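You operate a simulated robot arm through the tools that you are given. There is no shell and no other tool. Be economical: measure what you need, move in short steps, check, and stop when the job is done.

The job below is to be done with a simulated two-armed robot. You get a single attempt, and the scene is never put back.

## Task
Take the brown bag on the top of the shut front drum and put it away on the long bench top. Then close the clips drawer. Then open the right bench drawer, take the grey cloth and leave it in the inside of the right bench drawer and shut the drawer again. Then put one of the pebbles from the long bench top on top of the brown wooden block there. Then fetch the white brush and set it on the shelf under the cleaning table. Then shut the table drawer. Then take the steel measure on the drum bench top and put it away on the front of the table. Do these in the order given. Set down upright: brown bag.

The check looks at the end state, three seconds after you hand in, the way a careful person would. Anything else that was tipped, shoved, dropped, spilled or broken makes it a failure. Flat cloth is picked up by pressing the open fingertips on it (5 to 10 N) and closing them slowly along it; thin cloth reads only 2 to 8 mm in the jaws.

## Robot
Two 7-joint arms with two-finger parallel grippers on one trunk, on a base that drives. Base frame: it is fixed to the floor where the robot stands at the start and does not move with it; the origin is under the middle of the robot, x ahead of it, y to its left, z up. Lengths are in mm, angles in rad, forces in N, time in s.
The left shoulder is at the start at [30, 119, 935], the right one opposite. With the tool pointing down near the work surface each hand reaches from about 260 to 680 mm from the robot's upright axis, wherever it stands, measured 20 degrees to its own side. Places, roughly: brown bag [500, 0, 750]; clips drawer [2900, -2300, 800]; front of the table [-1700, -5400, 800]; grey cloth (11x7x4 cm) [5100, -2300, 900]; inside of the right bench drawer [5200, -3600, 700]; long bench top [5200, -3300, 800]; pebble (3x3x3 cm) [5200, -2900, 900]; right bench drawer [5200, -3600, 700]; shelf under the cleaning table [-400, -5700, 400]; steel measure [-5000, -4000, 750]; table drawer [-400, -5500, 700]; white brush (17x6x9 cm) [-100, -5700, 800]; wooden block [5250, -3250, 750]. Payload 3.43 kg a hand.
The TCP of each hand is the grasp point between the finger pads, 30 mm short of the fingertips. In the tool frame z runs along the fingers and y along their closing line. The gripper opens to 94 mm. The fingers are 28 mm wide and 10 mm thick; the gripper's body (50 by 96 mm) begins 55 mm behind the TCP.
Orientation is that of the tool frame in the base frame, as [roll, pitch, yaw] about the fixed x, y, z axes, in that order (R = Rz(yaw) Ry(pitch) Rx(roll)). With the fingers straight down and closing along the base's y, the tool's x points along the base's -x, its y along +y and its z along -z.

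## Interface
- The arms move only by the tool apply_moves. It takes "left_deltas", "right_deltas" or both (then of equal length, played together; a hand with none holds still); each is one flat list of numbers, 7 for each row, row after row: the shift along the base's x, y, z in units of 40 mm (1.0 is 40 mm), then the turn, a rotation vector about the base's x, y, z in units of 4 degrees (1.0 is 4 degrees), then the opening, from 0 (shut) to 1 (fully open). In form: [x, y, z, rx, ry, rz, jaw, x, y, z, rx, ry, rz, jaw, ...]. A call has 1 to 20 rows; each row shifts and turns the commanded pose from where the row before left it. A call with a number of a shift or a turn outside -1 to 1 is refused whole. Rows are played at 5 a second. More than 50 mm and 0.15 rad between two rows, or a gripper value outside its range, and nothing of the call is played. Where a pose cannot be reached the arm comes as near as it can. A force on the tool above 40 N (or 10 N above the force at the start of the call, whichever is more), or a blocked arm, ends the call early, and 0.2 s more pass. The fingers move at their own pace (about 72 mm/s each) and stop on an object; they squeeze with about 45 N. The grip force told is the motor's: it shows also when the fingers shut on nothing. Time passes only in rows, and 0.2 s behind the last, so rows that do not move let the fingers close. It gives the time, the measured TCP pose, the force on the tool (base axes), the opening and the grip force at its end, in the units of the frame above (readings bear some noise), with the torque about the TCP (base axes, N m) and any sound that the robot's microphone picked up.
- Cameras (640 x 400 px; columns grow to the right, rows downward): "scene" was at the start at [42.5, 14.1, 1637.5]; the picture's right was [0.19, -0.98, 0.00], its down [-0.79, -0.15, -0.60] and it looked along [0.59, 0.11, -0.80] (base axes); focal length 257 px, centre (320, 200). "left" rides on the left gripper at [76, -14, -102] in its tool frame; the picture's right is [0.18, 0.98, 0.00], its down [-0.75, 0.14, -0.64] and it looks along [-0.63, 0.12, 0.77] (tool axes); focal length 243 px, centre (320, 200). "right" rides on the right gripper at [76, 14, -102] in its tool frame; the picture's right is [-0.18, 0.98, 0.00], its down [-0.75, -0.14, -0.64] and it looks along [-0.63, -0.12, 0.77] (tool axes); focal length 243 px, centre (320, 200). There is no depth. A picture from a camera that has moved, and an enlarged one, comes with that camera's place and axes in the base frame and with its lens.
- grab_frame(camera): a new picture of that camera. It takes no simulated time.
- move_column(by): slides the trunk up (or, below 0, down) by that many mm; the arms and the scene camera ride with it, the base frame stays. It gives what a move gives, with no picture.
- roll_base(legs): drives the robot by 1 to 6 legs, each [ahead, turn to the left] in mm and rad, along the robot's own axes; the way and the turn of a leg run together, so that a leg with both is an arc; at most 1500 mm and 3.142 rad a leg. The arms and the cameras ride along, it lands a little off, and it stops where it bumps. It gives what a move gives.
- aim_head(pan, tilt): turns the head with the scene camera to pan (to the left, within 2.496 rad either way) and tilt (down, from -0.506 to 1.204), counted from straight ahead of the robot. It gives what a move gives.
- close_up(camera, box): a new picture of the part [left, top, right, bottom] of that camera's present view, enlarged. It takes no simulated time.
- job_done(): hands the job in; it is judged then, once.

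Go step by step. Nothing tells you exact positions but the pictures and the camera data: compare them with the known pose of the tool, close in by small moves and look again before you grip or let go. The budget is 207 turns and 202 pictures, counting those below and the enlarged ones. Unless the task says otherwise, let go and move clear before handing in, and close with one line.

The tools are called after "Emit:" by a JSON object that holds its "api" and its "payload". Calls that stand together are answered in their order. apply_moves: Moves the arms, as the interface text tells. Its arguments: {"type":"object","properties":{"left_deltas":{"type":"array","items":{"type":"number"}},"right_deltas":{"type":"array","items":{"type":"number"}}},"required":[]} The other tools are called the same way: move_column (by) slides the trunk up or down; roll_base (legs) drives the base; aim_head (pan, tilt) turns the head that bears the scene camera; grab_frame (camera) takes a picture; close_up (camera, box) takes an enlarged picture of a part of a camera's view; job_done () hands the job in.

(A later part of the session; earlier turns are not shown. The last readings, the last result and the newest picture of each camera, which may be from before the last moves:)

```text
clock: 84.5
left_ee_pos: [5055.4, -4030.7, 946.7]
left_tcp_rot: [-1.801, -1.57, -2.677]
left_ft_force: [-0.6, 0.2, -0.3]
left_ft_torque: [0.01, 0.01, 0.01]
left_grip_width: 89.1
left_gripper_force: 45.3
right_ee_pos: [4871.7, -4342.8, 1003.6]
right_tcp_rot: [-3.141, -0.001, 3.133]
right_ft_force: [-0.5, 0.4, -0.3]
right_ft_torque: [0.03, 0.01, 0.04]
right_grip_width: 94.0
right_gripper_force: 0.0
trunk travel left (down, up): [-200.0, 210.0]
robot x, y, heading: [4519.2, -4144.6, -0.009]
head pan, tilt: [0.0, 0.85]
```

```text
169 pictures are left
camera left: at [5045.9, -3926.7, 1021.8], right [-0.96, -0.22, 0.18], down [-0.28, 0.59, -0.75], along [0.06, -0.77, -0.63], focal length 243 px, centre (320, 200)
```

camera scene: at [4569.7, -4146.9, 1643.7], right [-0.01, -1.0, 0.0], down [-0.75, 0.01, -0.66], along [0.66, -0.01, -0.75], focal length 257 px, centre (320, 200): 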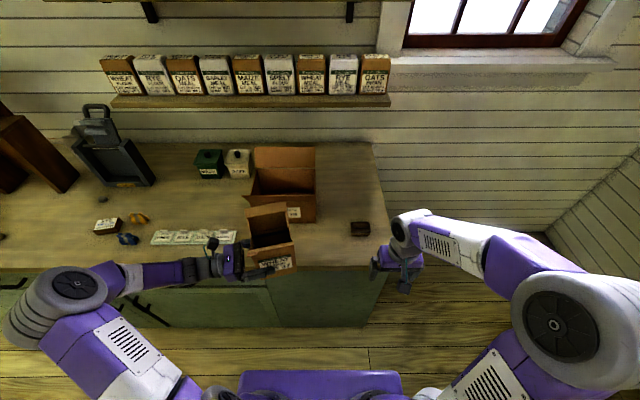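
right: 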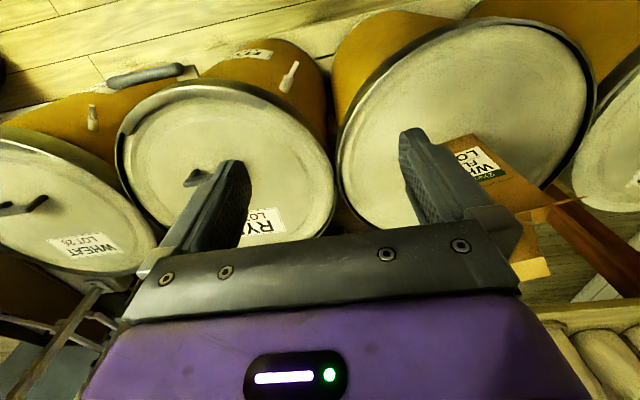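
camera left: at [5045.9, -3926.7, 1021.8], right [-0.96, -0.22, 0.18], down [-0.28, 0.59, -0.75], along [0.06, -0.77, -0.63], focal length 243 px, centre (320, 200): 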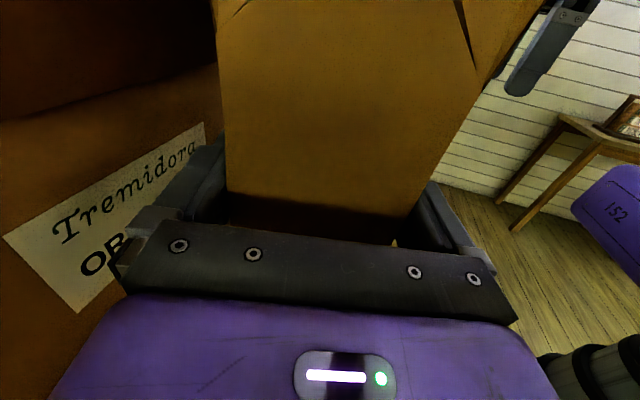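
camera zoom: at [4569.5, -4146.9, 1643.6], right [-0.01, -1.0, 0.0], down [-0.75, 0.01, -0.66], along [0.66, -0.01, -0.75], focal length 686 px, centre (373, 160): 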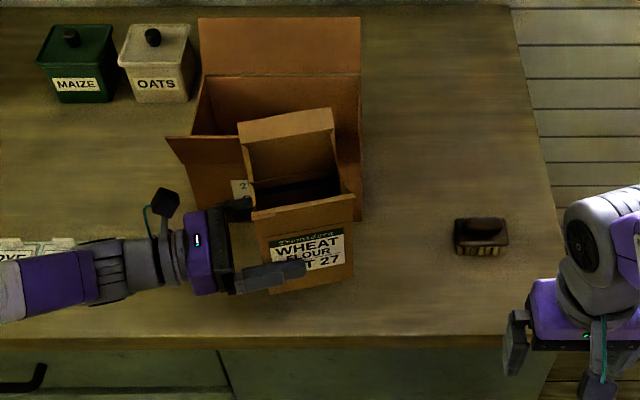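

Emit:
{"api": "apply_moves", "payload": {"left_deltas": [-0.25, 0, -0.25, 0, 0, 0, 0, 0, 0, -0.25, 0, 0, 0, 0, 0, 0, -0.2, 0, 0, 0, 0, 0, 0, 0, 0, 0, 0, 0]}}

Emit:
{"api": "close_up", "payload": {"camera": "left", "box": [200, 140, 480, 300]}}

Emit:
{"api": "close_up", "payload": {"camera": "scene", "box": [240, 190, 360, 280]}}

```text
clock: 85.5
left_ee_pos: [5044.9, -4029.8, 918.3]
left_tcp_rot: [-2.765, -1.57, -1.717]
left_ft_force: [-0.5, -0.7, 0.3]
left_ft_torque: [-0.02, -0.05, 0.07]
left_grip_width: 88.9
left_gripper_force: 44.7
right_ee_pos: [4872.6, -4341.0, 1003.3]
right_tcp_rot: [3.141, -0.001, 3.131]
right_ft_force: [0.5, 0.0, -0.9]
right_ft_torque: [-0.01, 0.03, 0.0]
right_grip_width: 94.0
right_gripper_force: 0.0
trunk travel left (down, up): [-200.0, 210.0]
robot x, y, heading: [4518.6, -4144.5, -0.004]
head pan, tilt: [0.0, 0.85]
```

```text
2.29 times, centred on (340, 220) of left
camera zoom: at [5035.3, -3926.7, 993.7], right [-0.96, -0.22, 0.18], down [-0.28, 0.59, -0.75], along [0.06, -0.77, -0.63], focal length 555 px, centre (274, 154)
```

zoom: 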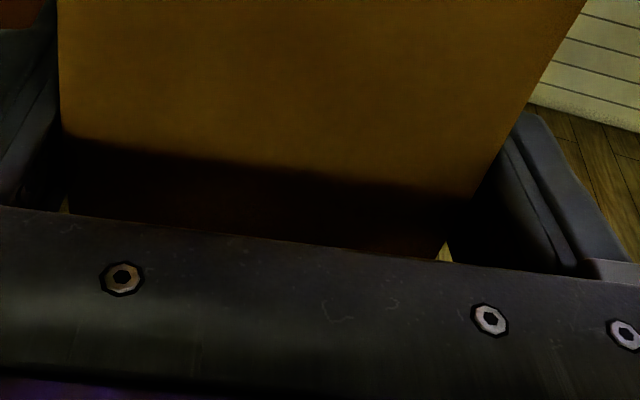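

```text
4.44 times, centred on (300, 235) of scene
camera zoom: at [4569.7, -4147.0, 1643.6], right [-0.01, -1.0, 0.0], down [-0.75, 0.01, -0.66], along [0.66, -0.01, -0.75], focal length 1144 px, centre (409, 44)
```

zoom: 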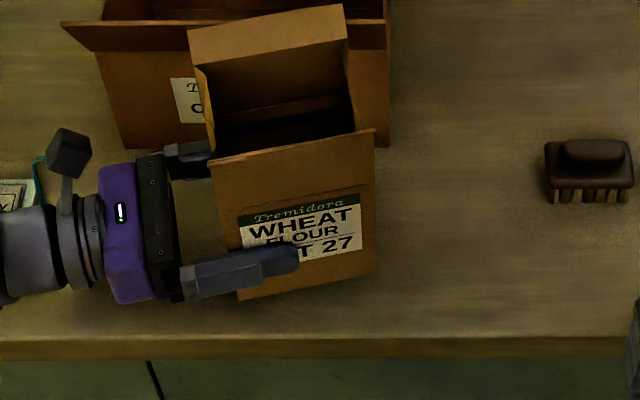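

Emit:
{"api": "apply_moves", "payload": {"left_deltas": [0, 0, -0.1, 0, 0, 0, 0, 0, 0, -0.1, 0, 0, 0, 0, 0, 0, 0, 0, 0, 0, 0]}}

Emit:
{"api": "apply_moves", "payload": {"left_deltas": [0, 0, -0.07, 0, 0, 0, 0, 0, 0, 0, 0, 0, 0, 0]}}

Emit:
{"api": "apply_moves", "payload": {"left_deltas": [0, 0, -0.07, 0, 0, 0, 0, 0, 0, 0, 0, 0, 0, 0]}}

```text
clock: 86.3
left_ee_pos: [5044.3, -4031.7, 911.6]
left_tcp_rot: [-1.047, -1.57, 2.847]
left_ft_force: [-0.1, -0.3, -0.6]
left_ft_torque: [0.02, 0.01, 0.01]
left_grip_width: 89.0
left_gripper_force: 45.0
right_ee_pos: [4872.8, -4341.2, 1003.8]
right_tcp_rot: [-3.141, 0.0, 3.133]
right_ft_force: [-1.1, 0.1, 0.8]
right_ft_torque: [-0.02, 0.0, -0.03]
right_grip_width: 93.8
right_gripper_force: 0.0
trunk travel left (down, up): [-200.0, 210.0]
robot x, y, heading: [4520.1, -4144.8, -0.006]
head pan, tilt: [0.0, 0.85]
```

```text
clock: 86.9
left_ee_pos: [5043.9, -4030.5, 909.3]
left_tcp_rot: [-2.602, -1.57, -1.879]
left_ft_force: [0.5, -0.2, -1.5]
left_ft_torque: [0.01, 0.01, 0.02]
left_grip_width: 89.1
left_gripper_force: 45.0
right_ee_pos: [4872.3, -4341.0, 1004.2]
right_tcp_rot: [3.141, 0.001, 3.133]
right_ft_force: [0.2, 0.8, -0.8]
right_ft_torque: [0.0, 0.03, 0.02]
right_grip_width: 94.5
right_gripper_force: 0.0
trunk travel left (down, up): [-200.0, 210.0]
robot x, y, heading: [4524.6, -4144.2, -0.011]
head pan, tilt: [0.0, 0.85]
```

```text
clock: 87.5
left_ee_pos: [5043.9, -4030.4, 905.8]
left_tcp_rot: [0.562, -1.57, 1.24]
left_ft_force: [0.8, -0.3, -0.7]
left_ft_torque: [0.01, 0.0, 0.02]
left_grip_width: 89.0
left_gripper_force: 45.2
right_ee_pos: [4872.7, -4341.4, 1004.7]
right_tcp_rot: [-3.141, 0.001, 3.133]
right_ft_force: [-1.1, -0.1, 0.6]
right_ft_torque: [0.04, 0.01, 0.02]
right_grip_width: 94.0
right_gripper_force: 0.0
trunk travel left (down, up): [-200.0, 210.0]
robot x, y, heading: [4517.8, -4144.7, -0.011]
head pan, tilt: [0.0, 0.85]
```

Emit:
{"api": "apply_moves", "payload": {"left_deltas": [0, 0, -0.1, 0, 0, 0, 0, 0, 0, 0, 0, 0, 0, 0]}}

Emit:
{"api": "apply_moves", "payload": {"left_deltas": [0, 0, -0.1, 0, 0, 0, 0, 0, 0, 0, 0, 0, 0, 0]}}

Emit:
{"api": "apply_moves", "payload": {"left_deltas": [0, 0, -0.1, 0, 0, 0, 0, 0, 0, 0, 0, 0, 0, 0]}}

Emit:
{"api": "close_up", "payload": {"camera": "scene", "box": [240, 190, 360, 280]}}

```text
clock: 88.1
left_ee_pos: [5042.5, -4031.8, 901.2]
left_tcp_rot: [-0.295, -1.57, 2.095]
left_ft_force: [0.1, -1.1, 4.0]
left_ft_torque: [-0.3, -0.06, 0.01]
left_grip_width: 88.9
left_gripper_force: 44.8
right_ee_pos: [4872.9, -4340.8, 1004.9]
right_tcp_rot: [3.141, -0.001, 3.132]
right_ft_force: [0.6, -0.7, 0.5]
right_ft_torque: [0.01, 0.03, 0.0]
right_grip_width: 94.4
right_gripper_force: 0.2
trunk travel left (down, up): [-200.0, 210.0]
robot x, y, heading: [4520.8, -4145.0, -0.009]
head pan, tilt: [0.0, 0.85]
```

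```text
clock: 88.7
left_ee_pos: [5044.0, -4032.1, 901.9]
left_tcp_rot: [-0.608, -1.561, 2.408]
left_ft_force: [2.8, 6.6, 29.7]
left_ft_torque: [0.22, 0.43, 0.01]
left_grip_width: 88.8
left_gripper_force: 44.6
right_ee_pos: [4871.2, -4342.2, 1004.5]
right_tcp_rot: [3.141, 0.002, 3.132]
right_ft_force: [0.0, -0.4, -1.1]
right_ft_torque: [0.0, -0.01, 0.0]
right_grip_width: 93.9
right_gripper_force: 0.1
trunk travel left (down, up): [-200.0, 210.0]
robot x, y, heading: [4522.0, -4146.2, -0.013]
head pan, tilt: [0.0, 0.85]
```

```text
clock: 89.3
left_ee_pos: [5042.3, -4031.6, 898.1]
left_tcp_rot: [-0.473, -1.557, 2.271]
left_ft_force: [3.3, 5.6, 36.8]
left_ft_torque: [0.34, 0.16, 0.04]
left_grip_width: 89.0
left_gripper_force: 44.9
right_ee_pos: [4870.3, -4341.5, 1005.3]
right_tcp_rot: [-3.141, 0.001, 3.133]
right_ft_force: [0.0, -0.2, -0.9]
right_ft_torque: [0.03, 0.02, 0.0]
right_grip_width: 93.8
right_gripper_force: 0.0
trunk travel left (down, up): [-200.0, 210.0]
robot x, y, heading: [4519.6, -4146.9, -0.009]
head pan, tilt: [0.0, 0.85]
```

```text
4.44 times, centred on (300, 235) of scene
camera zoom: at [4566.6, -4147.0, 1643.8], right [-0.01, -1.0, 0.0], down [-0.75, 0.01, -0.66], along [0.66, -0.01, -0.75], focal length 1144 px, centre (409, 44)
```

zoom: 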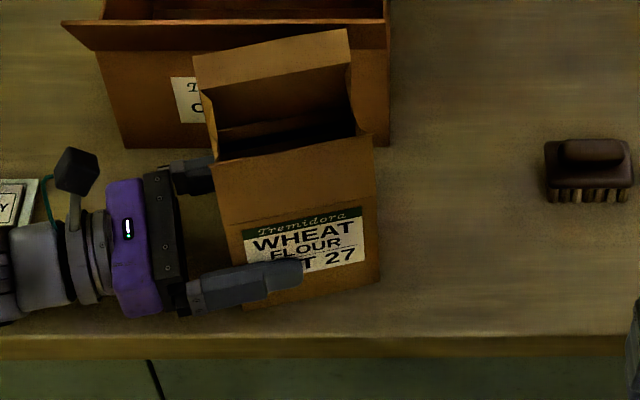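

Emit:
{"api": "apply_moves", "payload": {"left_deltas": [0, 0, 0.13, 0, 0, 0, 0, 0, 0, 0, 0, 0, 0, 0, 0, 0, 0, 0, 0, 0, 0.97, 0, 0, 0, 0, 0, 0, 1, 0, 0, 0, 0, 0, 0, 1]}}

Emit:
{"api": "close_up", "payload": {"camera": "left", "box": [200, 140, 480, 300]}}

Emit:
{"api": "close_up", "payload": {"camera": "scene", "box": [240, 190, 360, 280]}}

```text
clock: 90.5
left_ee_pos: [5043.8, -4030.7, 898.0]
left_tcp_rot: [-0.8, -1.571, 2.602]
left_ft_force: [0.0, 0.6, 0.5]
left_ft_torque: [-0.02, 0.02, 0.01]
left_grip_width: 94.1
left_gripper_force: 0.1
right_ee_pos: [4872.4, -4341.0, 1003.9]
right_tcp_rot: [-3.141, -0.002, 3.132]
right_ft_force: [-0.1, 0.1, 0.9]
right_ft_torque: [0.01, 0.01, -0.01]
right_grip_width: 94.1
right_gripper_force: 0.0
trunk travel left (down, up): [-200.0, 210.0]
robot x, y, heading: [4522.9, -4146.7, -0.009]
head pan, tilt: [0.0, 0.85]
```

```text
2.29 times, centred on (340, 220) of left
camera zoom: at [5034.7, -3927.3, 973.5], right [-0.96, -0.22, 0.18], down [-0.28, 0.59, -0.75], along [0.06, -0.77, -0.63], focal length 555 px, centre (274, 154)
```

zoom: 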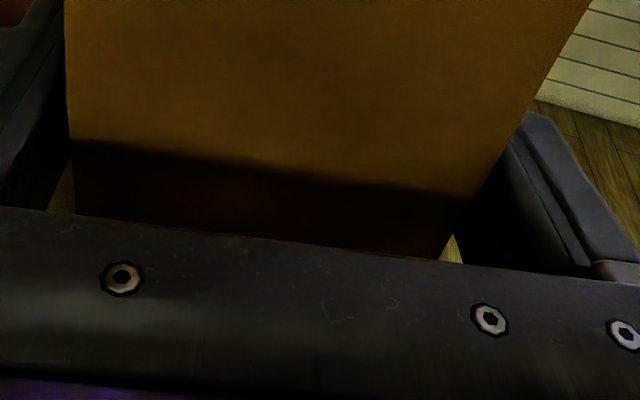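

```text
4.44 times, centred on (300, 235) of scene
camera zoom: at [4569.6, -4147.0, 1643.6], right [-0.01, -1.0, 0.0], down [-0.75, 0.01, -0.66], along [0.66, -0.01, -0.75], focal length 1144 px, centre (409, 44)
```

zoom: 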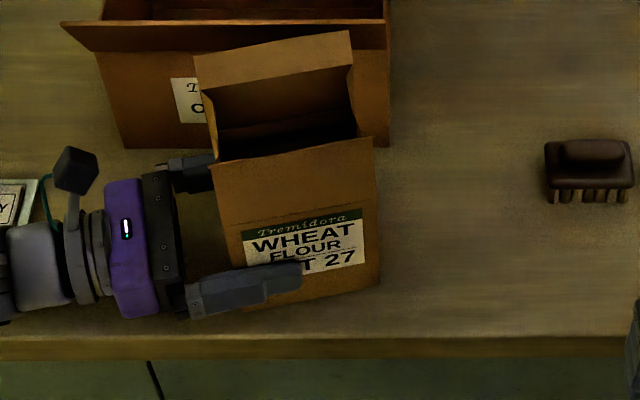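

Emit:
{"api": "apply_moves", "payload": {"left_deltas": [-0.03, 0, 0.2, 0, 0, 0, 1, 0, 0, 0.3, 0, 0, 0, 1, -0.07, 0.28, 0.2, 0, 0, 0, 1, -0.13, 0.5, 0.1, 0, 0, 0, 1, -0.13, 0.5, 0.1, 0, 0, 0, 1, -0.13, 0.5, 0.1, 0, 0, 0, 1, -0.13, 0.5, 0.1, 0, 0, 0, 1]}}

Emit:
{"api": "grab_frame", "payload": {"camera": "scene"}}

```text
clock: 92.1
left_ee_pos: [5018.7, -3941.1, 943.5]
left_tcp_rot: [-1.64, -1.569, -2.839]
left_ft_force: [-0.1, -0.1, -0.9]
left_ft_torque: [-0.01, 0.01, 0.02]
left_grip_width: 93.9
left_gripper_force: 0.0
right_ee_pos: [4872.0, -4341.3, 1004.2]
right_tcp_rot: [-3.14, 0.001, 3.133]
right_ft_force: [-0.1, -0.3, -0.5]
right_ft_torque: [-0.03, -0.01, -0.01]
right_grip_width: 93.6
right_gripper_force: 0.0
trunk travel left (down, up): [-200.0, 210.0]
robot x, y, heading: [4519.7, -4146.4, -0.011]
head pan, tilt: [0.0, 0.85]
```

```text
163 pictures are left
camera scene: at [4569.4, -4146.6, 1643.6], right [-0.01, -1.0, 0.0], down [-0.75, 0.01, -0.66], along [0.66, -0.01, -0.75], focal length 257 px, centre (320, 200)
```

scene: 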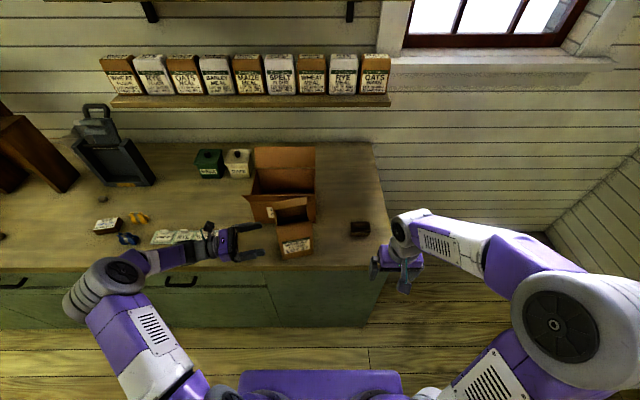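

Bag stands upright on the bench. Backing away and looking for the clips drawer.

Emit:
{"api": "roll_base", "payload": {"legs": [[-450, 0]]}}

Emit:
{"api": "apply_moves", "payload": {"left_deltas": [-0.1, -0.1, 0.05, 0.973, -0.792, -0.973, 1, -0.1, -0.1, 0.05, 0.973, -0.792, -0.973, 1, -0.1, -0.1, 0.05, 0.973, -0.792, -0.973, 1, -0.1, -0.1, 0.05, 0.973, -0.792, -0.973, 1, -0.1, -0.1, 0.05, 0.973, -0.792, -0.973, 1, -0.1, -0.1, 0.05, 0.973, -0.792, -0.973, 1, -0.1, -0.1, 0.05, 0.973, -0.792, -0.973, 1, -0.1, -0.1, 0.05, 0.973, -0.792, -0.973, 1, -0.1, -0.1, 0.05, 0.973, -0.792, -0.973, 1, -0.1, -0.1, 0.05, 0.973, -0.792, -0.973, 1, -0.1, -0.1, 0.05, 0.973, -0.792, -0.973, 1, -0.1, -0.1, 0.05, 0.973, -0.792, -0.973, 1, -0.1, -0.1, 0.05, 0.973, -0.792, -0.973, 1, -0.1, -0.1, 0.05, 0.973, -0.792, -0.973, 1, -0.1, -0.1, 0.05, 0.973, -0.792, -0.973, 1, -0.1, -0.1, 0.05, 0.973, -0.792, -0.973, 1, -0.1, -0.1, 0.05, 0.973, -0.792, -0.973, 1, -0.1, -0.1, 0.05, 0.973, -0.792, -0.973, 1, -0.1, -0.1, 0.05, 0.973, -0.792, -0.973, 1, -0.1, -0.1, 0.05, 0.973, -0.792, -0.973, 1]}}

Emit:
{"api": "aim_head", "payload": {"pan": 2.2, "tilt": 0.35}}

Emit:
{"api": "grab_frame", "payload": {"camera": "scene"}}

```text
clock: 94.8
left_ee_pos: [4565.2, -3937.1, 943.2]
left_tcp_rot: [-1.103, -1.571, 2.908]
left_ft_force: [-0.1, -0.4, 0.2]
left_ft_torque: [0.03, -0.01, 0.01]
left_grip_width: 94.1
left_gripper_force: 0.0
right_ee_pos: [4419.6, -4336.8, 1005.1]
right_tcp_rot: [3.141, 0.0, 3.139]
right_ft_force: [-0.1, -0.8, -0.1]
right_ft_torque: [0.01, -0.03, 0.01]
right_grip_width: 94.0
right_gripper_force: 0.0
trunk travel left (down, up): [-200.0, 210.0]
robot x, y, heading: [4072.2, -4144.9, -0.006]
head pan, tilt: [0.0, 0.85]
```

```text
clock: 99.0
left_ee_pos: [4484.4, -4016.3, 982.4]
left_tcp_rot: [-3.111, 0.001, 3.141]
left_ft_force: [0.4, 1.2, 0.3]
left_ft_torque: [-0.01, 0.02, -0.01]
left_grip_width: 94.1
left_gripper_force: 0.0
right_ee_pos: [4419.4, -4338.1, 1003.3]
right_tcp_rot: [3.141, -0.002, 3.138]
right_ft_force: [0.5, -0.1, 0.6]
right_ft_torque: [-0.01, -0.03, -0.01]
right_grip_width: 94.1
right_gripper_force: 0.1
trunk travel left (down, up): [-200.0, 210.0]
robot x, y, heading: [4065.8, -4144.6, -0.005]
head pan, tilt: [0.0, 0.85]
```

```text
clock: 101.1
left_ee_pos: [4484.9, -4016.5, 982.2]
left_tcp_rot: [-3.11, -0.002, -3.142]
left_ft_force: [-0.3, -0.3, 0.3]
left_ft_torque: [0.0, -0.01, 0.01]
left_grip_width: 94.0
left_gripper_force: 0.1
right_ee_pos: [4420.4, -4336.8, 1002.7]
right_tcp_rot: [-3.14, 0.001, 3.138]
right_ft_force: [0.3, -0.1, -0.3]
right_ft_torque: [0.02, 0.01, -0.01]
right_grip_width: 93.9
right_gripper_force: 0.1
trunk travel left (down, up): [-200.0, 210.0]
robot x, y, heading: [4065.4, -4140.0, -0.002]
head pan, tilt: [2.201, 0.351]
```

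```text
162 pictures are left
camera scene: at [3983.8, -4068.0, 1687.3], right [0.81, 0.59, 0.0], down [0.2, -0.28, -0.94], along [-0.55, 0.76, -0.34], focal length 257 px, centre (320, 200)
```

scene: 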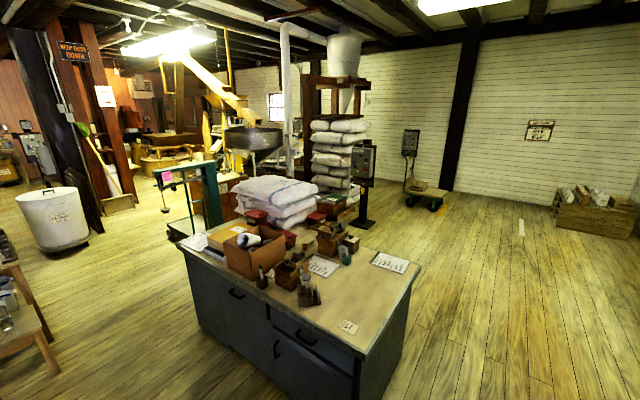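

Emit:
{"api": "close_up", "payload": {"camera": "scene", "box": [170, 160, 430, 322]}}

Emit:
{"api": "close_up", "payload": {"camera": "scene", "box": [180, 240, 440, 400]}}

```text
2.46 times, centred on (300, 241) of scene
camera zoom: at [3983.8, -4068.0, 1687.3], right [0.81, 0.59, 0.0], down [0.2, -0.28, -0.94], along [-0.55, 0.76, -0.34], focal length 633 px, centre (369, 99)
```

zoom: 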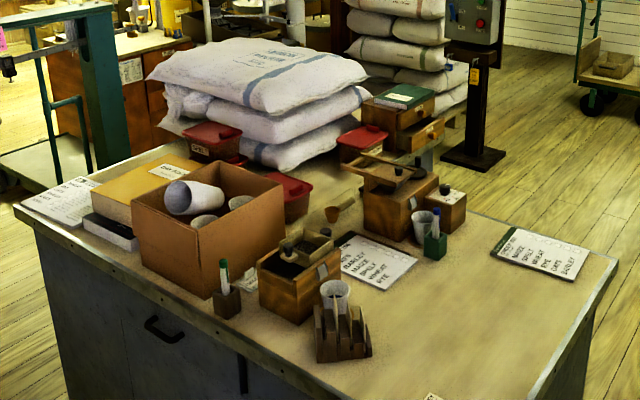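

```text
2.46 times, centred on (310, 320) of scene
camera zoom: at [3983.8, -4068.0, 1687.3], right [0.81, 0.59, 0.0], down [0.2, -0.28, -0.94], along [-0.55, 0.76, -0.34], focal length 633 px, centre (345, -95)
```

zoom: 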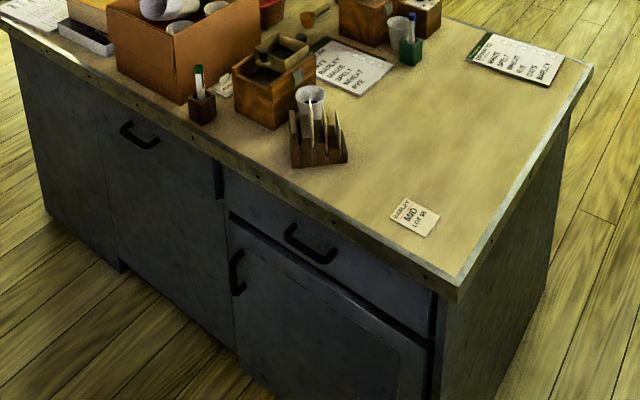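

Emit:
{"api": "close_up", "payload": {"camera": "scene", "box": [300, 185, 380, 245]}}

```text
6.67 times, centred on (340, 215) of scene
camera zoom: at [3983.8, -4068.0, 1687.3], right [0.81, 0.59, 0.0], down [0.2, -0.28, -0.94], along [-0.55, 0.76, -0.34], focal length 1715 px, centre (187, 100)
```

zoom: 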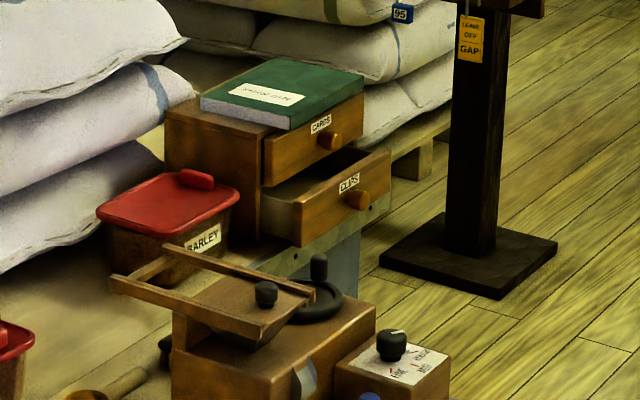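

The open CLIPS drawer belongs to a small desktop chest near (3000,-2400), opening east. I'll drive around the table's east end and face west.

Emit:
{"api": "roll_base", "payload": {"legs": [[0, 1.52], [1500, 0], [240, 0], [0, 1.6]]}}

Emit:
{"api": "aim_head", "payload": {"pan": 0.0, "tilt": 0.5}}

Emit:
{"api": "grab_frame", "payload": {"camera": "scene"}}

```text
clock: 117.3
left_ee_pos: [3725.8, -2544.1, 983.2]
left_tcp_rot: [-3.109, 0.0, -0.03]
left_ft_force: [0.8, 0.2, 0.0]
left_ft_torque: [-0.02, 0.0, -0.01]
left_grip_width: 94.1
left_gripper_force: 0.1
right_ee_pos: [3799.8, -2226.1, 1004.3]
right_tcp_rot: [3.139, 0.001, -0.033]
right_ft_force: [-0.9, 0.4, 0.3]
right_ft_torque: [-0.01, 0.01, -0.01]
right_grip_width: 94.1
right_gripper_force: 0.0
trunk travel left (down, up): [-200.0, 210.0]
robot x, y, heading: [4145.3, -2426.2, 3.108]
head pan, tilt: [2.201, 0.351]
```

```text
clock: 119.4
left_ee_pos: [3726.1, -2542.9, 983.2]
left_tcp_rot: [-3.111, 0.001, -0.029]
left_ft_force: [0.3, -0.4, 0.2]
left_ft_torque: [0.03, 0.0, 0.0]
left_grip_width: 93.9
left_gripper_force: 0.1
right_ee_pos: [3798.4, -2224.9, 1004.6]
right_tcp_rot: [-3.141, 0.0, -0.033]
right_ft_force: [-0.2, 0.2, -0.7]
right_ft_torque: [0.0, -0.02, 0.04]
right_grip_width: 94.2
right_gripper_force: 0.1
trunk travel left (down, up): [-200.0, 210.0]
robot x, y, heading: [4146.5, -2429.8, 3.109]
head pan, tilt: [0.0, 0.499]
```

```text
158 pictures are left
camera scene: at [4084.6, -2426.2, 1673.6], right [0.03, 1.0, 0.0], down [0.48, -0.02, -0.88], along [-0.88, 0.03, -0.48], focal length 257 px, centre (320, 200)
```

scene: 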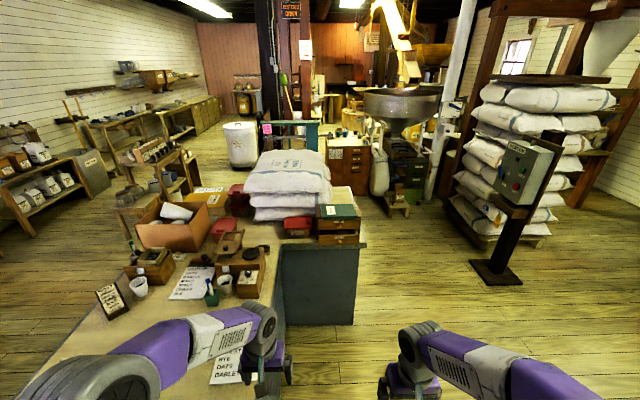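

Emit:
{"api": "roll_base", "payload": {"legs": [[0, -0.48], [640, 0], [0, 0.51]]}}

Emit:
{"api": "aim_head", "payload": {"pan": 0.3, "tilt": 0.8}}

Emit:
{"api": "grab_frame", "payload": {"camera": "scene"}}

```text
clock: 125.8
left_ee_pos: [3170.8, -2258.9, 982.0]
left_tcp_rot: [-3.11, -0.001, 0.018]
left_ft_force: [-0.2, 0.1, -0.3]
left_ft_torque: [-0.02, -0.04, 0.04]
left_grip_width: 94.2
left_gripper_force: 0.0
right_ee_pos: [3230.7, -1937.6, 1004.3]
right_tcp_rot: [3.14, 0.0, 0.012]
right_ft_force: [-0.2, -0.4, 1.2]
right_ft_torque: [0.02, -0.02, 0.01]
right_grip_width: 93.9
right_gripper_force: 0.0
trunk travel left (down, up): [-200.0, 210.0]
robot x, y, heading: [3589.5, -2123.9, -3.13]
head pan, tilt: [0.0, 0.499]
```

```text
clock: 126.6
left_ee_pos: [3171.5, -2258.7, 983.4]
left_tcp_rot: [-3.112, 0.0, 0.015]
left_ft_force: [-0.1, -0.2, -0.3]
left_ft_torque: [0.0, -0.01, 0.0]
left_grip_width: 94.4
left_gripper_force: 0.1
right_ee_pos: [3231.8, -1937.1, 1003.1]
right_tcp_rot: [-3.141, 0.0, 0.012]
right_ft_force: [-0.8, -0.2, -0.1]
right_ft_torque: [0.02, 0.02, 0.01]
right_grip_width: 93.8
right_gripper_force: 0.1
trunk travel left (down, up): [-200.0, 210.0]
robot x, y, heading: [3589.1, -2120.2, -3.129]
head pan, tilt: [0.3, 0.799]
```

```text
157 pictures are left
camera scene: at [3539.1, -2148.2, 1647.7], right [-0.31, 0.95, 0.0], down [0.68, 0.22, -0.7], along [-0.66, -0.21, -0.72], focal length 257 px, centre (320, 200)
```

scene: 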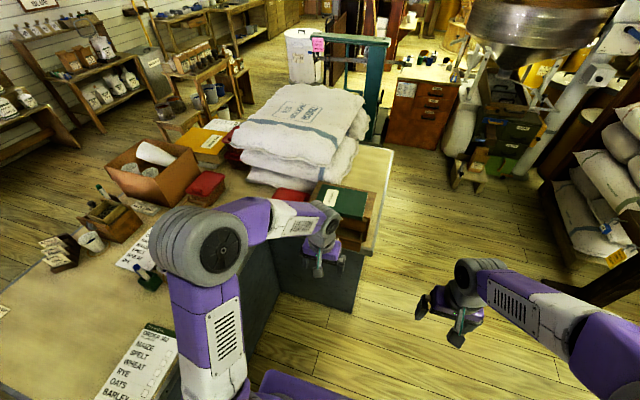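

Emit:
{"api": "grab_frame", "payload": {"camera": "left"}}

Emit:
{"api": "close_up", "payload": {"camera": "scene", "box": [280, 160, 400, 250]}}

```text
156 pictures are left
camera left: at [3248.4, -2245.5, 1085.0], right [0.2, -0.98, -0.03], down [-0.75, -0.17, 0.64], along [-0.63, -0.1, -0.77], focal length 243 px, centre (320, 200)
```

left: 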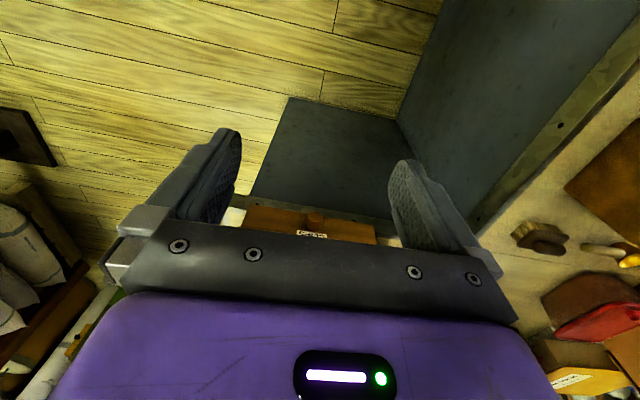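

```text
4.44 times, centred on (340, 205) of scene
camera zoom: at [3539.1, -2148.2, 1647.7], right [-0.31, 0.95, 0.0], down [0.68, 0.22, -0.7], along [-0.66, -0.21, -0.72], focal length 1144 px, centre (231, 178)
```

zoom: 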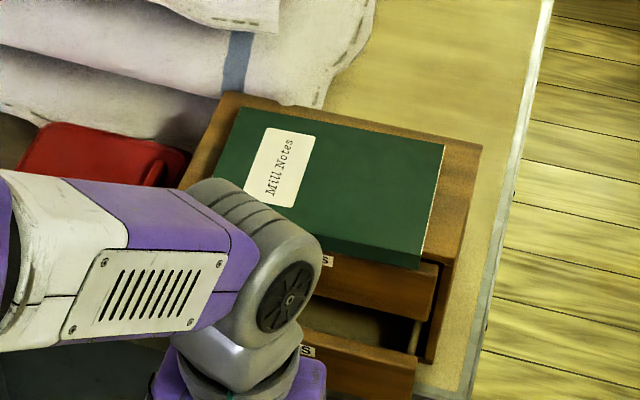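

Emit:
{"api": "roll_base", "payload": {"legs": [[-150, 0]]}}

Emit:
{"api": "apply_moves", "payload": {"left_deltas": [-0.1, -0.04, -0.1, 0, 1, 0, 0, -0.1, -0.04, -0.1, 0, 1, 0, 0, -0.1, -0.04, -0.1, 0, 1, 0, 0, -0.1, -0.04, -0.1, 0, 1, 0, 0, -0.1, -0.04, -0.1, 0, 1, 0, 0, -0.1, -0.04, -0.1, 0, 1, 0, 0, -0.1, -0.04, -0.1, 0, 1, 0, 0, -0.1, -0.04, -0.1, 0, 1, 0, 0, -0.1, -0.04, -0.1, 0, 1, 0, 0, -0.1, -0.04, -0.1, 0, 1, 0, 0, -0.1, -0.04, -0.1, 0, 1, 0, 0, -0.1, -0.04, -0.1, 0, 1, 0, 0, -0.1, -0.04, -0.1, 0, 1, 0, 0, -0.1, -0.04, -0.1, 0, 1, 0, 0, -0.1, -0.04, -0.1, 0, 1, 0, 0, -0.1, -0.04, -0.1, 0, 1, 0, 0, -0.1, -0.04, -0.1, 0, 1, 0, 0, -0.1, -0.04, -0.1, 0, 1, 0, 0, -0.1, -0.04, -0.1, 0, 1, 0, 0, -0.1, -0.04, -0.1, 0, 1, 0, 0]}}

Emit:
{"api": "grab_frame", "payload": {"camera": "scene"}}

Emit:
{"api": "grab_frame", "payload": {"camera": "left"}}

```text
clock: 128.0
left_ee_pos: [3325.1, -2256.3, 983.7]
left_tcp_rot: [-3.111, 0.004, 0.017]
left_ft_force: [0.1, 0.4, 0.3]
left_ft_torque: [0.05, 0.0, -0.01]
left_grip_width: 94.3
left_gripper_force: 0.2
right_ee_pos: [3382.9, -1935.8, 1003.2]
right_tcp_rot: [3.141, -0.001, 0.015]
right_ft_force: [0.4, -0.5, 0.5]
right_ft_torque: [0.01, 0.04, -0.01]
right_grip_width: 93.9
right_gripper_force: 0.0
trunk travel left (down, up): [-200.0, 210.0]
robot x, y, heading: [3736.3, -2122.8, -3.129]
head pan, tilt: [0.3, 0.799]
```

```text
clock: 132.2
left_ee_pos: [3245.4, -2289.9, 902.1]
left_tcp_rot: [-3.008, 1.399, 0.104]
left_ft_force: [-0.6, -0.3, -0.1]
left_ft_torque: [0.05, -0.02, 0.01]
left_grip_width: 0.2
left_gripper_force: 33.1
right_ee_pos: [3382.6, -1937.3, 1004.3]
right_tcp_rot: [-3.141, 0.001, 0.013]
right_ft_force: [-0.2, 0.2, -0.5]
right_ft_torque: [-0.01, -0.02, 0.0]
right_grip_width: 94.1
right_gripper_force: 0.0
trunk travel left (down, up): [-200.0, 210.0]
robot x, y, heading: [3738.8, -2120.8, -3.129]
head pan, tilt: [0.3, 0.799]
```

```text
154 pictures are left
camera scene: at [3690.7, -2146.6, 1647.6], right [-0.31, 0.95, 0.0], down [0.68, 0.22, -0.7], along [-0.66, -0.22, -0.72], focal length 257 px, centre (320, 200)
```

scene: 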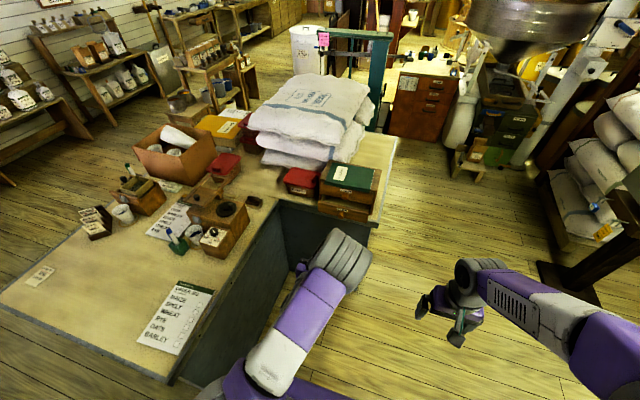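

```text
153 pictures are left
camera left: at [3359.3, -2275.8, 844.8], right [0.0, -0.98, -0.2], down [0.5, -0.17, 0.85], along [-0.87, -0.11, 0.49], focal length 243 px, centre (320, 200)
```

left: 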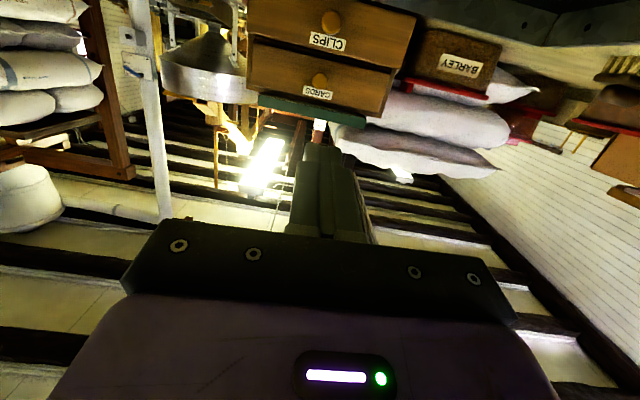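

Emit:
{"api": "close_up", "payload": {"camera": "scene", "box": [300, 150, 400, 225]}}

Emit:
{"api": "close_up", "payload": {"camera": "left", "box": [230, 0, 430, 130]}}

```text
5.33 times, centred on (350, 188) of scene
camera zoom: at [3690.7, -2146.6, 1647.6], right [-0.31, 0.95, 0.0], down [0.68, 0.22, -0.7], along [-0.66, -0.22, -0.72], focal length 1372 px, centre (160, 267)
```

zoom: 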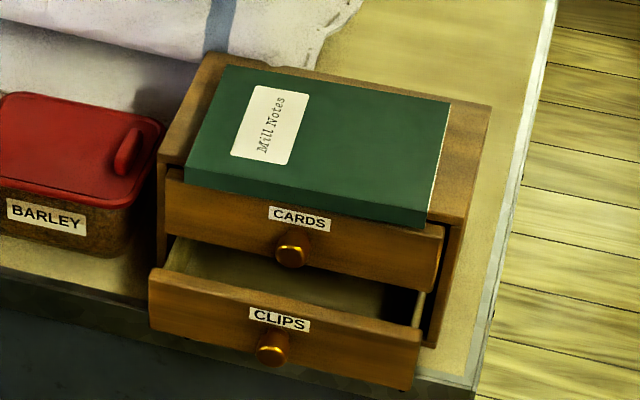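

```text
3.08 times, centred on (330, 65) of left
camera zoom: at [3359.3, -2275.8, 844.8], right [0.0, -0.98, -0.2], down [0.5, -0.17, 0.85], along [-0.87, -0.11, 0.49], focal length 746 px, centre (289, 615)
```

zoom: 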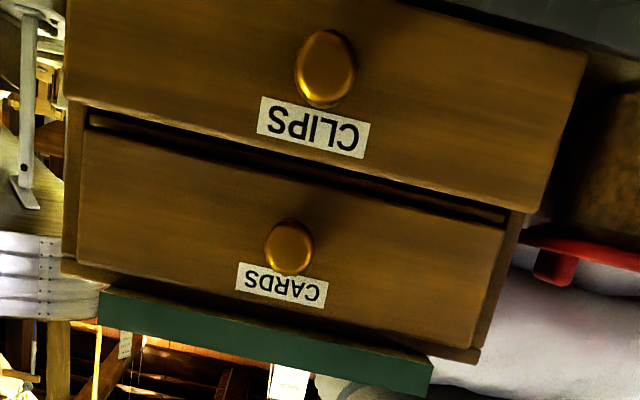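

Clips knob triangulated at about (2973, -2289, 799); closed stroke ≈45 mm. I'll lower the fist to that height, drive in, and push.

Emit:
{"api": "apply_moves", "payload": {"left_deltas": [0, 0, -0.82, 0, 0, 0, 0, 0, 0, -0.82, 0, 0, 0, 0, 0, 0, -0.82, 0, 0, 0, 0, 0, 0, 0, 0, 0, 0, 0]}}

Emit:
{"api": "roll_base", "payload": {"legs": [[140, 0]]}}

Emit:
{"api": "close_up", "payload": {"camera": "left", "box": [200, 0, 440, 150]}}

Emit:
{"api": "grab_frame", "payload": {"camera": "scene"}}

```text
clock: 133.2
left_ee_pos: [3245.8, -2288.7, 806.0]
left_tcp_rot: [-3.01, 1.396, 0.103]
left_ft_force: [-1.3, 0.5, 0.1]
left_ft_torque: [0.0, -0.01, 0.01]
left_grip_width: 0.1
left_gripper_force: 32.8
right_ee_pos: [3382.5, -1935.6, 1004.1]
right_tcp_rot: [3.141, 0.0, 0.014]
right_ft_force: [-0.2, 0.8, -1.1]
right_ft_torque: [-0.01, -0.01, -0.01]
right_grip_width: 94.0
right_gripper_force: 0.0
trunk travel left (down, up): [-200.0, 210.0]
robot x, y, heading: [3737.6, -2122.6, -3.127]
head pan, tilt: [0.3, 0.799]
```

```text
clock: 134.5
left_ee_pos: [3106.5, -2289.4, 805.1]
left_tcp_rot: [-3.009, 1.394, 0.106]
left_ft_force: [-1.4, 0.6, 0.2]
left_ft_torque: [0.0, 0.03, 0.03]
left_grip_width: 0.3
left_gripper_force: 33.2
right_ee_pos: [3244.2, -1936.6, 1004.4]
right_tcp_rot: [3.14, -0.001, 0.013]
right_ft_force: [0.6, 0.2, -0.2]
right_ft_torque: [-0.02, -0.03, 0.01]
right_grip_width: 93.9
right_gripper_force: 0.1
trunk travel left (down, up): [-200.0, 210.0]
robot x, y, heading: [3598.3, -2123.2, -3.129]
head pan, tilt: [0.3, 0.799]
```

```text
2.67 times, centred on (320, 75) of left
camera zoom: at [3221.7, -2276.7, 747.7], right [0.0, -0.98, -0.2], down [0.5, -0.17, 0.85], along [-0.87, -0.11, 0.49], focal length 647 px, centre (320, 533)
```

zoom: 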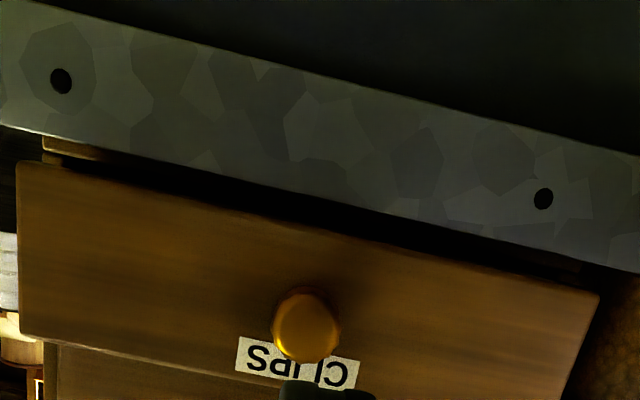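

```text
149 pictures are left
camera scene: at [3551.6, -2148.3, 1647.6], right [-0.31, 0.95, 0.0], down [0.68, 0.22, -0.7], along [-0.66, -0.22, -0.72], focal length 257 px, centre (320, 200)
```

scene: 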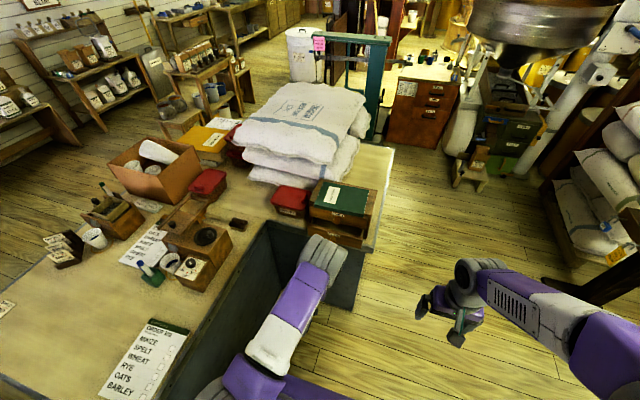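

Emit:
{"api": "apply_moves", "payload": {"left_deltas": [-0.8, 0.02, -0.03, 0, 0, 0, 0, -0.8, 0.02, -0.03, 0, 0, 0, 0, -0.7, 0.02, -0.03, 0, 0, 0, 0, -0.2, 0, 0, 0, 0, 0, 0, -0.2, 0, 0, 0, 0, 0, 0, -0.2, 0, 0, 0, 0, 0, 0, -0.2, 0, 0, 0, 0, 0, 0, -0.2, 0, 0, 0, 0, 0, 0]}}

Emit:
{"api": "close_up", "payload": {"camera": "scene", "box": [280, 160, 400, 250]}}

```text
clock: 136.3
left_ee_pos: [2974.3, -2288.2, 801.8]
left_tcp_rot: [-3.01, 1.395, 0.101]
left_ft_force: [-0.6, 0.4, 0.7]
left_ft_torque: [-0.01, 0.0, -0.01]
left_grip_width: 0.0
left_gripper_force: 32.7
right_ee_pos: [3244.5, -1938.0, 1003.6]
right_tcp_rot: [-3.141, 0.0, 0.013]
right_ft_force: [-0.1, -0.1, 0.4]
right_ft_torque: [0.02, -0.02, -0.04]
right_grip_width: 93.9
right_gripper_force: 0.1
trunk travel left (down, up): [-200.0, 210.0]
robot x, y, heading: [3601.3, -2125.7, -3.127]
head pan, tilt: [0.3, 0.799]
```

```text
4.44 times, centred on (340, 205) of scene
camera zoom: at [3553.2, -2148.3, 1647.6], right [-0.31, 0.95, 0.0], down [0.68, 0.22, -0.7], along [-0.66, -0.22, -0.72], focal length 1144 px, centre (231, 178)
```

zoom: 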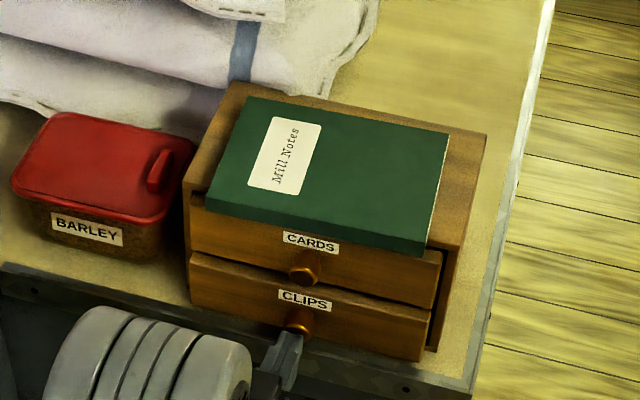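

Emit:
{"api": "apply_moves", "payload": {"left_deltas": [-0.15, 0, 0, 0, 0, 0, 0, -0.15, 0, 0, 0, 0, 0, 0, -0.15, 0, 0, 0, 0, 0, 0]}}

Emit:
{"api": "close_up", "payload": {"camera": "scene", "box": [300, 180, 400, 250]}}

```text
clock: 137.0
left_ee_pos: [2968.5, -2288.4, 801.0]
left_tcp_rot: [-3.01, 1.391, 0.105]
left_ft_force: [24.0, 0.9, 9.5]
left_ft_torque: [0.03, 0.49, 0.02]
left_grip_width: 0.0
left_gripper_force: 33.3
right_ee_pos: [3248.3, -1938.2, 1004.5]
right_tcp_rot: [-3.141, 0.002, 0.017]
right_ft_force: [-0.2, -0.1, 0.0]
right_ft_torque: [-0.02, 0.0, 0.01]
right_grip_width: 94.0
right_gripper_force: 0.1
trunk travel left (down, up): [-200.0, 210.0]
robot x, y, heading: [3600.6, -2122.6, -3.119]
head pan, tilt: [0.3, 0.799]
stopped in row 3 (left hand): the force on the tool passed its limit at 48 N (the readings are from after the stop); the commanded pose is now the measured one
```

```text
5.71 times, centred on (350, 215) of scene
camera zoom: at [3558.2, -2147.9, 1647.9], right [-0.31, 0.95, 0.0], down [0.68, 0.22, -0.7], along [-0.66, -0.22, -0.72], focal length 1470 px, centre (149, 114)
```

zoom: 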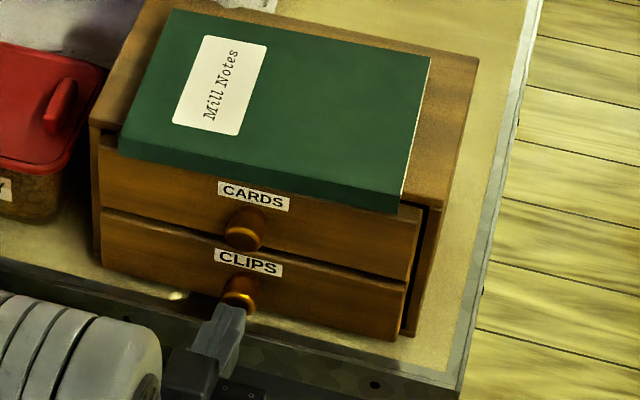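

Emit:
{"api": "apply_moves", "payload": {"left_deltas": [0.5, 0, 0, 0, 0, 0, 0, 0.8, 0, 0, 0, 0, 0, 0, 0.8, 0, 0, 0, 0, 0, 0]}}

Emit:
{"api": "close_up", "payload": {"camera": "scene", "box": [300, 180, 400, 250]}}

Emit:
{"api": "close_up", "payload": {"camera": "left", "box": [200, 0, 440, 150]}}

```text
clock: 137.8
left_ee_pos: [3049.5, -2287.0, 800.5]
left_tcp_rot: [-3.01, 1.39, 0.099]
left_ft_force: [1.1, 0.3, -0.2]
left_ft_torque: [0.0, -0.01, 0.04]
left_grip_width: 0.0
left_gripper_force: 32.7
right_ee_pos: [3245.4, -1937.2, 1003.8]
right_tcp_rot: [3.142, 0.0, 0.016]
right_ft_force: [0.0, -0.2, 0.1]
right_ft_torque: [-0.01, 0.03, 0.0]
right_grip_width: 94.3
right_gripper_force: 0.0
trunk travel left (down, up): [-200.0, 210.0]
robot x, y, heading: [3598.8, -2123.0, -3.13]
head pan, tilt: [0.3, 0.799]
```

```text
5.71 times, centred on (350, 215) of scene
camera zoom: at [3554.2, -2148.4, 1647.6], right [-0.31, 0.95, 0.0], down [0.68, 0.22, -0.7], along [-0.66, -0.22, -0.72], focal length 1470 px, centre (149, 114)
```

zoom: 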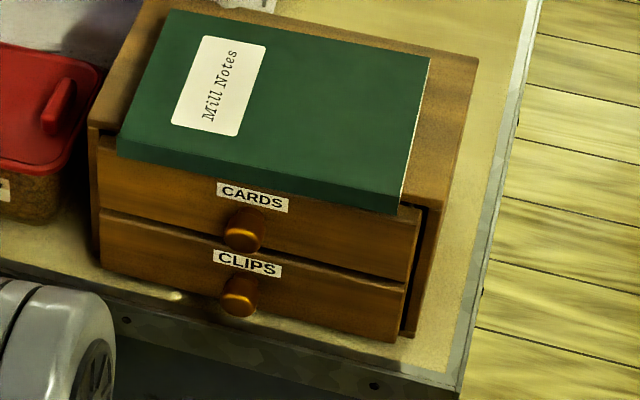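

```text
2.67 times, centred on (320, 75) of left
camera zoom: at [3163.9, -2274.2, 743.7], right [0.01, -0.98, -0.2], down [0.49, -0.18, 0.85], along [-0.87, -0.1, 0.48], focal length 647 px, centre (320, 533)
```

zoom: 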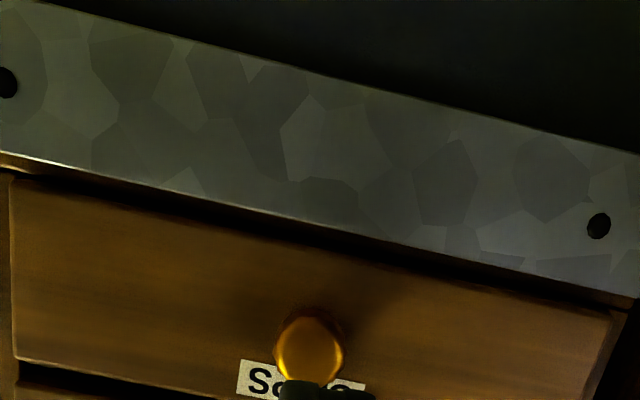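

Clips drawer is shut. I'll raise the left hand, roll it so the fingers close vertically for bar handles, and drive to the right bench drawer.

Emit:
{"api": "apply_moves", "payload": {"left_deltas": [0.3, 0, 1, 0.98, -0.03, 0.17, 0, 0.3, 0, 1, 0.98, -0.03, 0.17, 0, 0.3, 0, 1, 0.98, -0.03, 0.17, 0, 0.3, 0, 1, 0.98, -0.03, 0.17, 0, 0.3, 0, 1, 0.98, -0.03, 0.17, 0, 0, 0, 0, 0.98, -0.03, 0.17, 0, 0, 0, 0, 0.98, -0.03, 0.17, 0, 0, 0, 0, 0.98, -0.03, 0.17, 0, 0, 0, 0, 0.98, -0.03, 0.17, 0, 0, 0, 0, 0.98, -0.03, 0.17, 0, 0, 0, 0, 0.98, -0.03, 0.17, 0, 0, 0, 0, 0.98, -0.03, 0.17, 0, 0, 0, 0, 0.98, -0.03, 0.17, 0, 0, 0, 0, 0.98, -0.03, 0.17, 0, 0, 0, 0, 0.98, -0.03, 0.17, 0, 0, 0, 0, 0.98, -0.03, 0.17, 0, 0, 0, 0, 0.98, -0.03, 0.17, 0, 0, 0, 0, 0.98, -0.03, 0.17, 0, 0, 0, 0, 0.98, -0.03, 0.17, 0, 0, 0, 0, 0.98, -0.03, 0.17, 0]}}

Emit:
{"api": "roll_base", "payload": {"legs": [[0, -3.14], [750, 0], [0, -1.5], [1350, 0]]}}

Emit:
{"api": "aim_head", "payload": {"pan": 0.9, "tilt": 0.6}}

Emit:
{"api": "grab_frame", "payload": {"camera": "scene"}}

```text
clock: 142.0
left_ee_pos: [3108.3, -2286.5, 999.4]
left_tcp_rot: [-1.744, 0.152, 1.505]
left_ft_force: [0.2, 0.6, 0.2]
left_ft_torque: [0.0, 0.0, 0.01]
left_grip_width: 0.2
left_gripper_force: 32.6
right_ee_pos: [3244.4, -1939.1, 1004.6]
right_tcp_rot: [-3.141, 0.002, 0.015]
right_ft_force: [-0.1, 0.5, -0.4]
right_ft_torque: [0.04, -0.01, 0.01]
right_grip_width: 93.6
right_gripper_force: 0.0
trunk travel left (down, up): [-200.0, 210.0]
robot x, y, heading: [3599.4, -2126.4, -3.132]
head pan, tilt: [0.3, 0.799]
```

```text
clock: 163.2
left_ee_pos: [4787.7, -3844.8, 1000.4]
left_tcp_rot: [-1.746, 0.153, -3.068]
left_ft_force: [-0.4, 0.1, 0.3]
left_ft_torque: [0.02, -0.01, -0.01]
left_grip_width: 0.0
left_gripper_force: 32.9
right_ee_pos: [4422.4, -3757.6, 1004.7]
right_tcp_rot: [3.14, 0.001, 1.727]
right_ft_force: [0.9, 0.0, -0.2]
right_ft_torque: [-0.01, 0.04, 0.0]
right_grip_width: 94.0
right_gripper_force: 0.0
trunk travel left (down, up): [-200.0, 210.0]
robot x, y, heading: [4554.1, -3378.9, -1.412]
head pan, tilt: [0.3, 0.799]
```

```text
clock: 164.2
left_ee_pos: [4787.4, -3844.0, 999.1]
left_tcp_rot: [-1.744, 0.154, -3.066]
left_ft_force: [-0.3, 1.0, 0.1]
left_ft_torque: [-0.01, 0.01, 0.02]
left_grip_width: 0.0
left_gripper_force: 32.9
right_ee_pos: [4422.4, -3756.0, 1004.1]
right_tcp_rot: [3.141, 0.0, 1.726]
right_ft_force: [0.3, -0.5, 0.2]
right_ft_torque: [0.01, -0.02, -0.01]
right_grip_width: 93.9
right_gripper_force: 0.0
trunk travel left (down, up): [-200.0, 210.0]
robot x, y, heading: [4557.2, -3378.3, -1.413]
head pan, tilt: [0.901, 0.6]
```

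```text
144 pictures are left
camera scene: at [4629.3, -3392.6, 1664.5], right [-0.49, -0.87, 0.0], down [-0.49, 0.28, -0.82], along [0.72, -0.41, -0.57], focal length 257 px, centre (320, 200)
```

scene: 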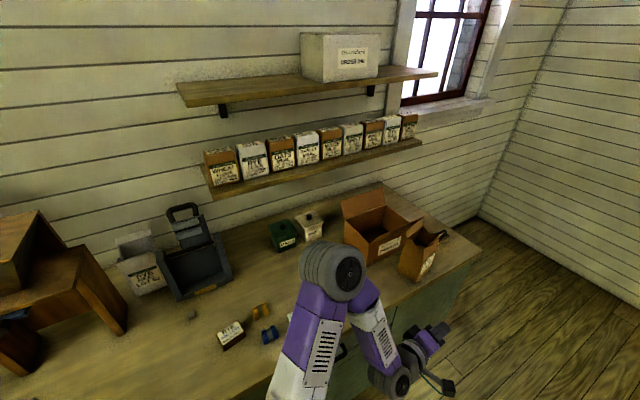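

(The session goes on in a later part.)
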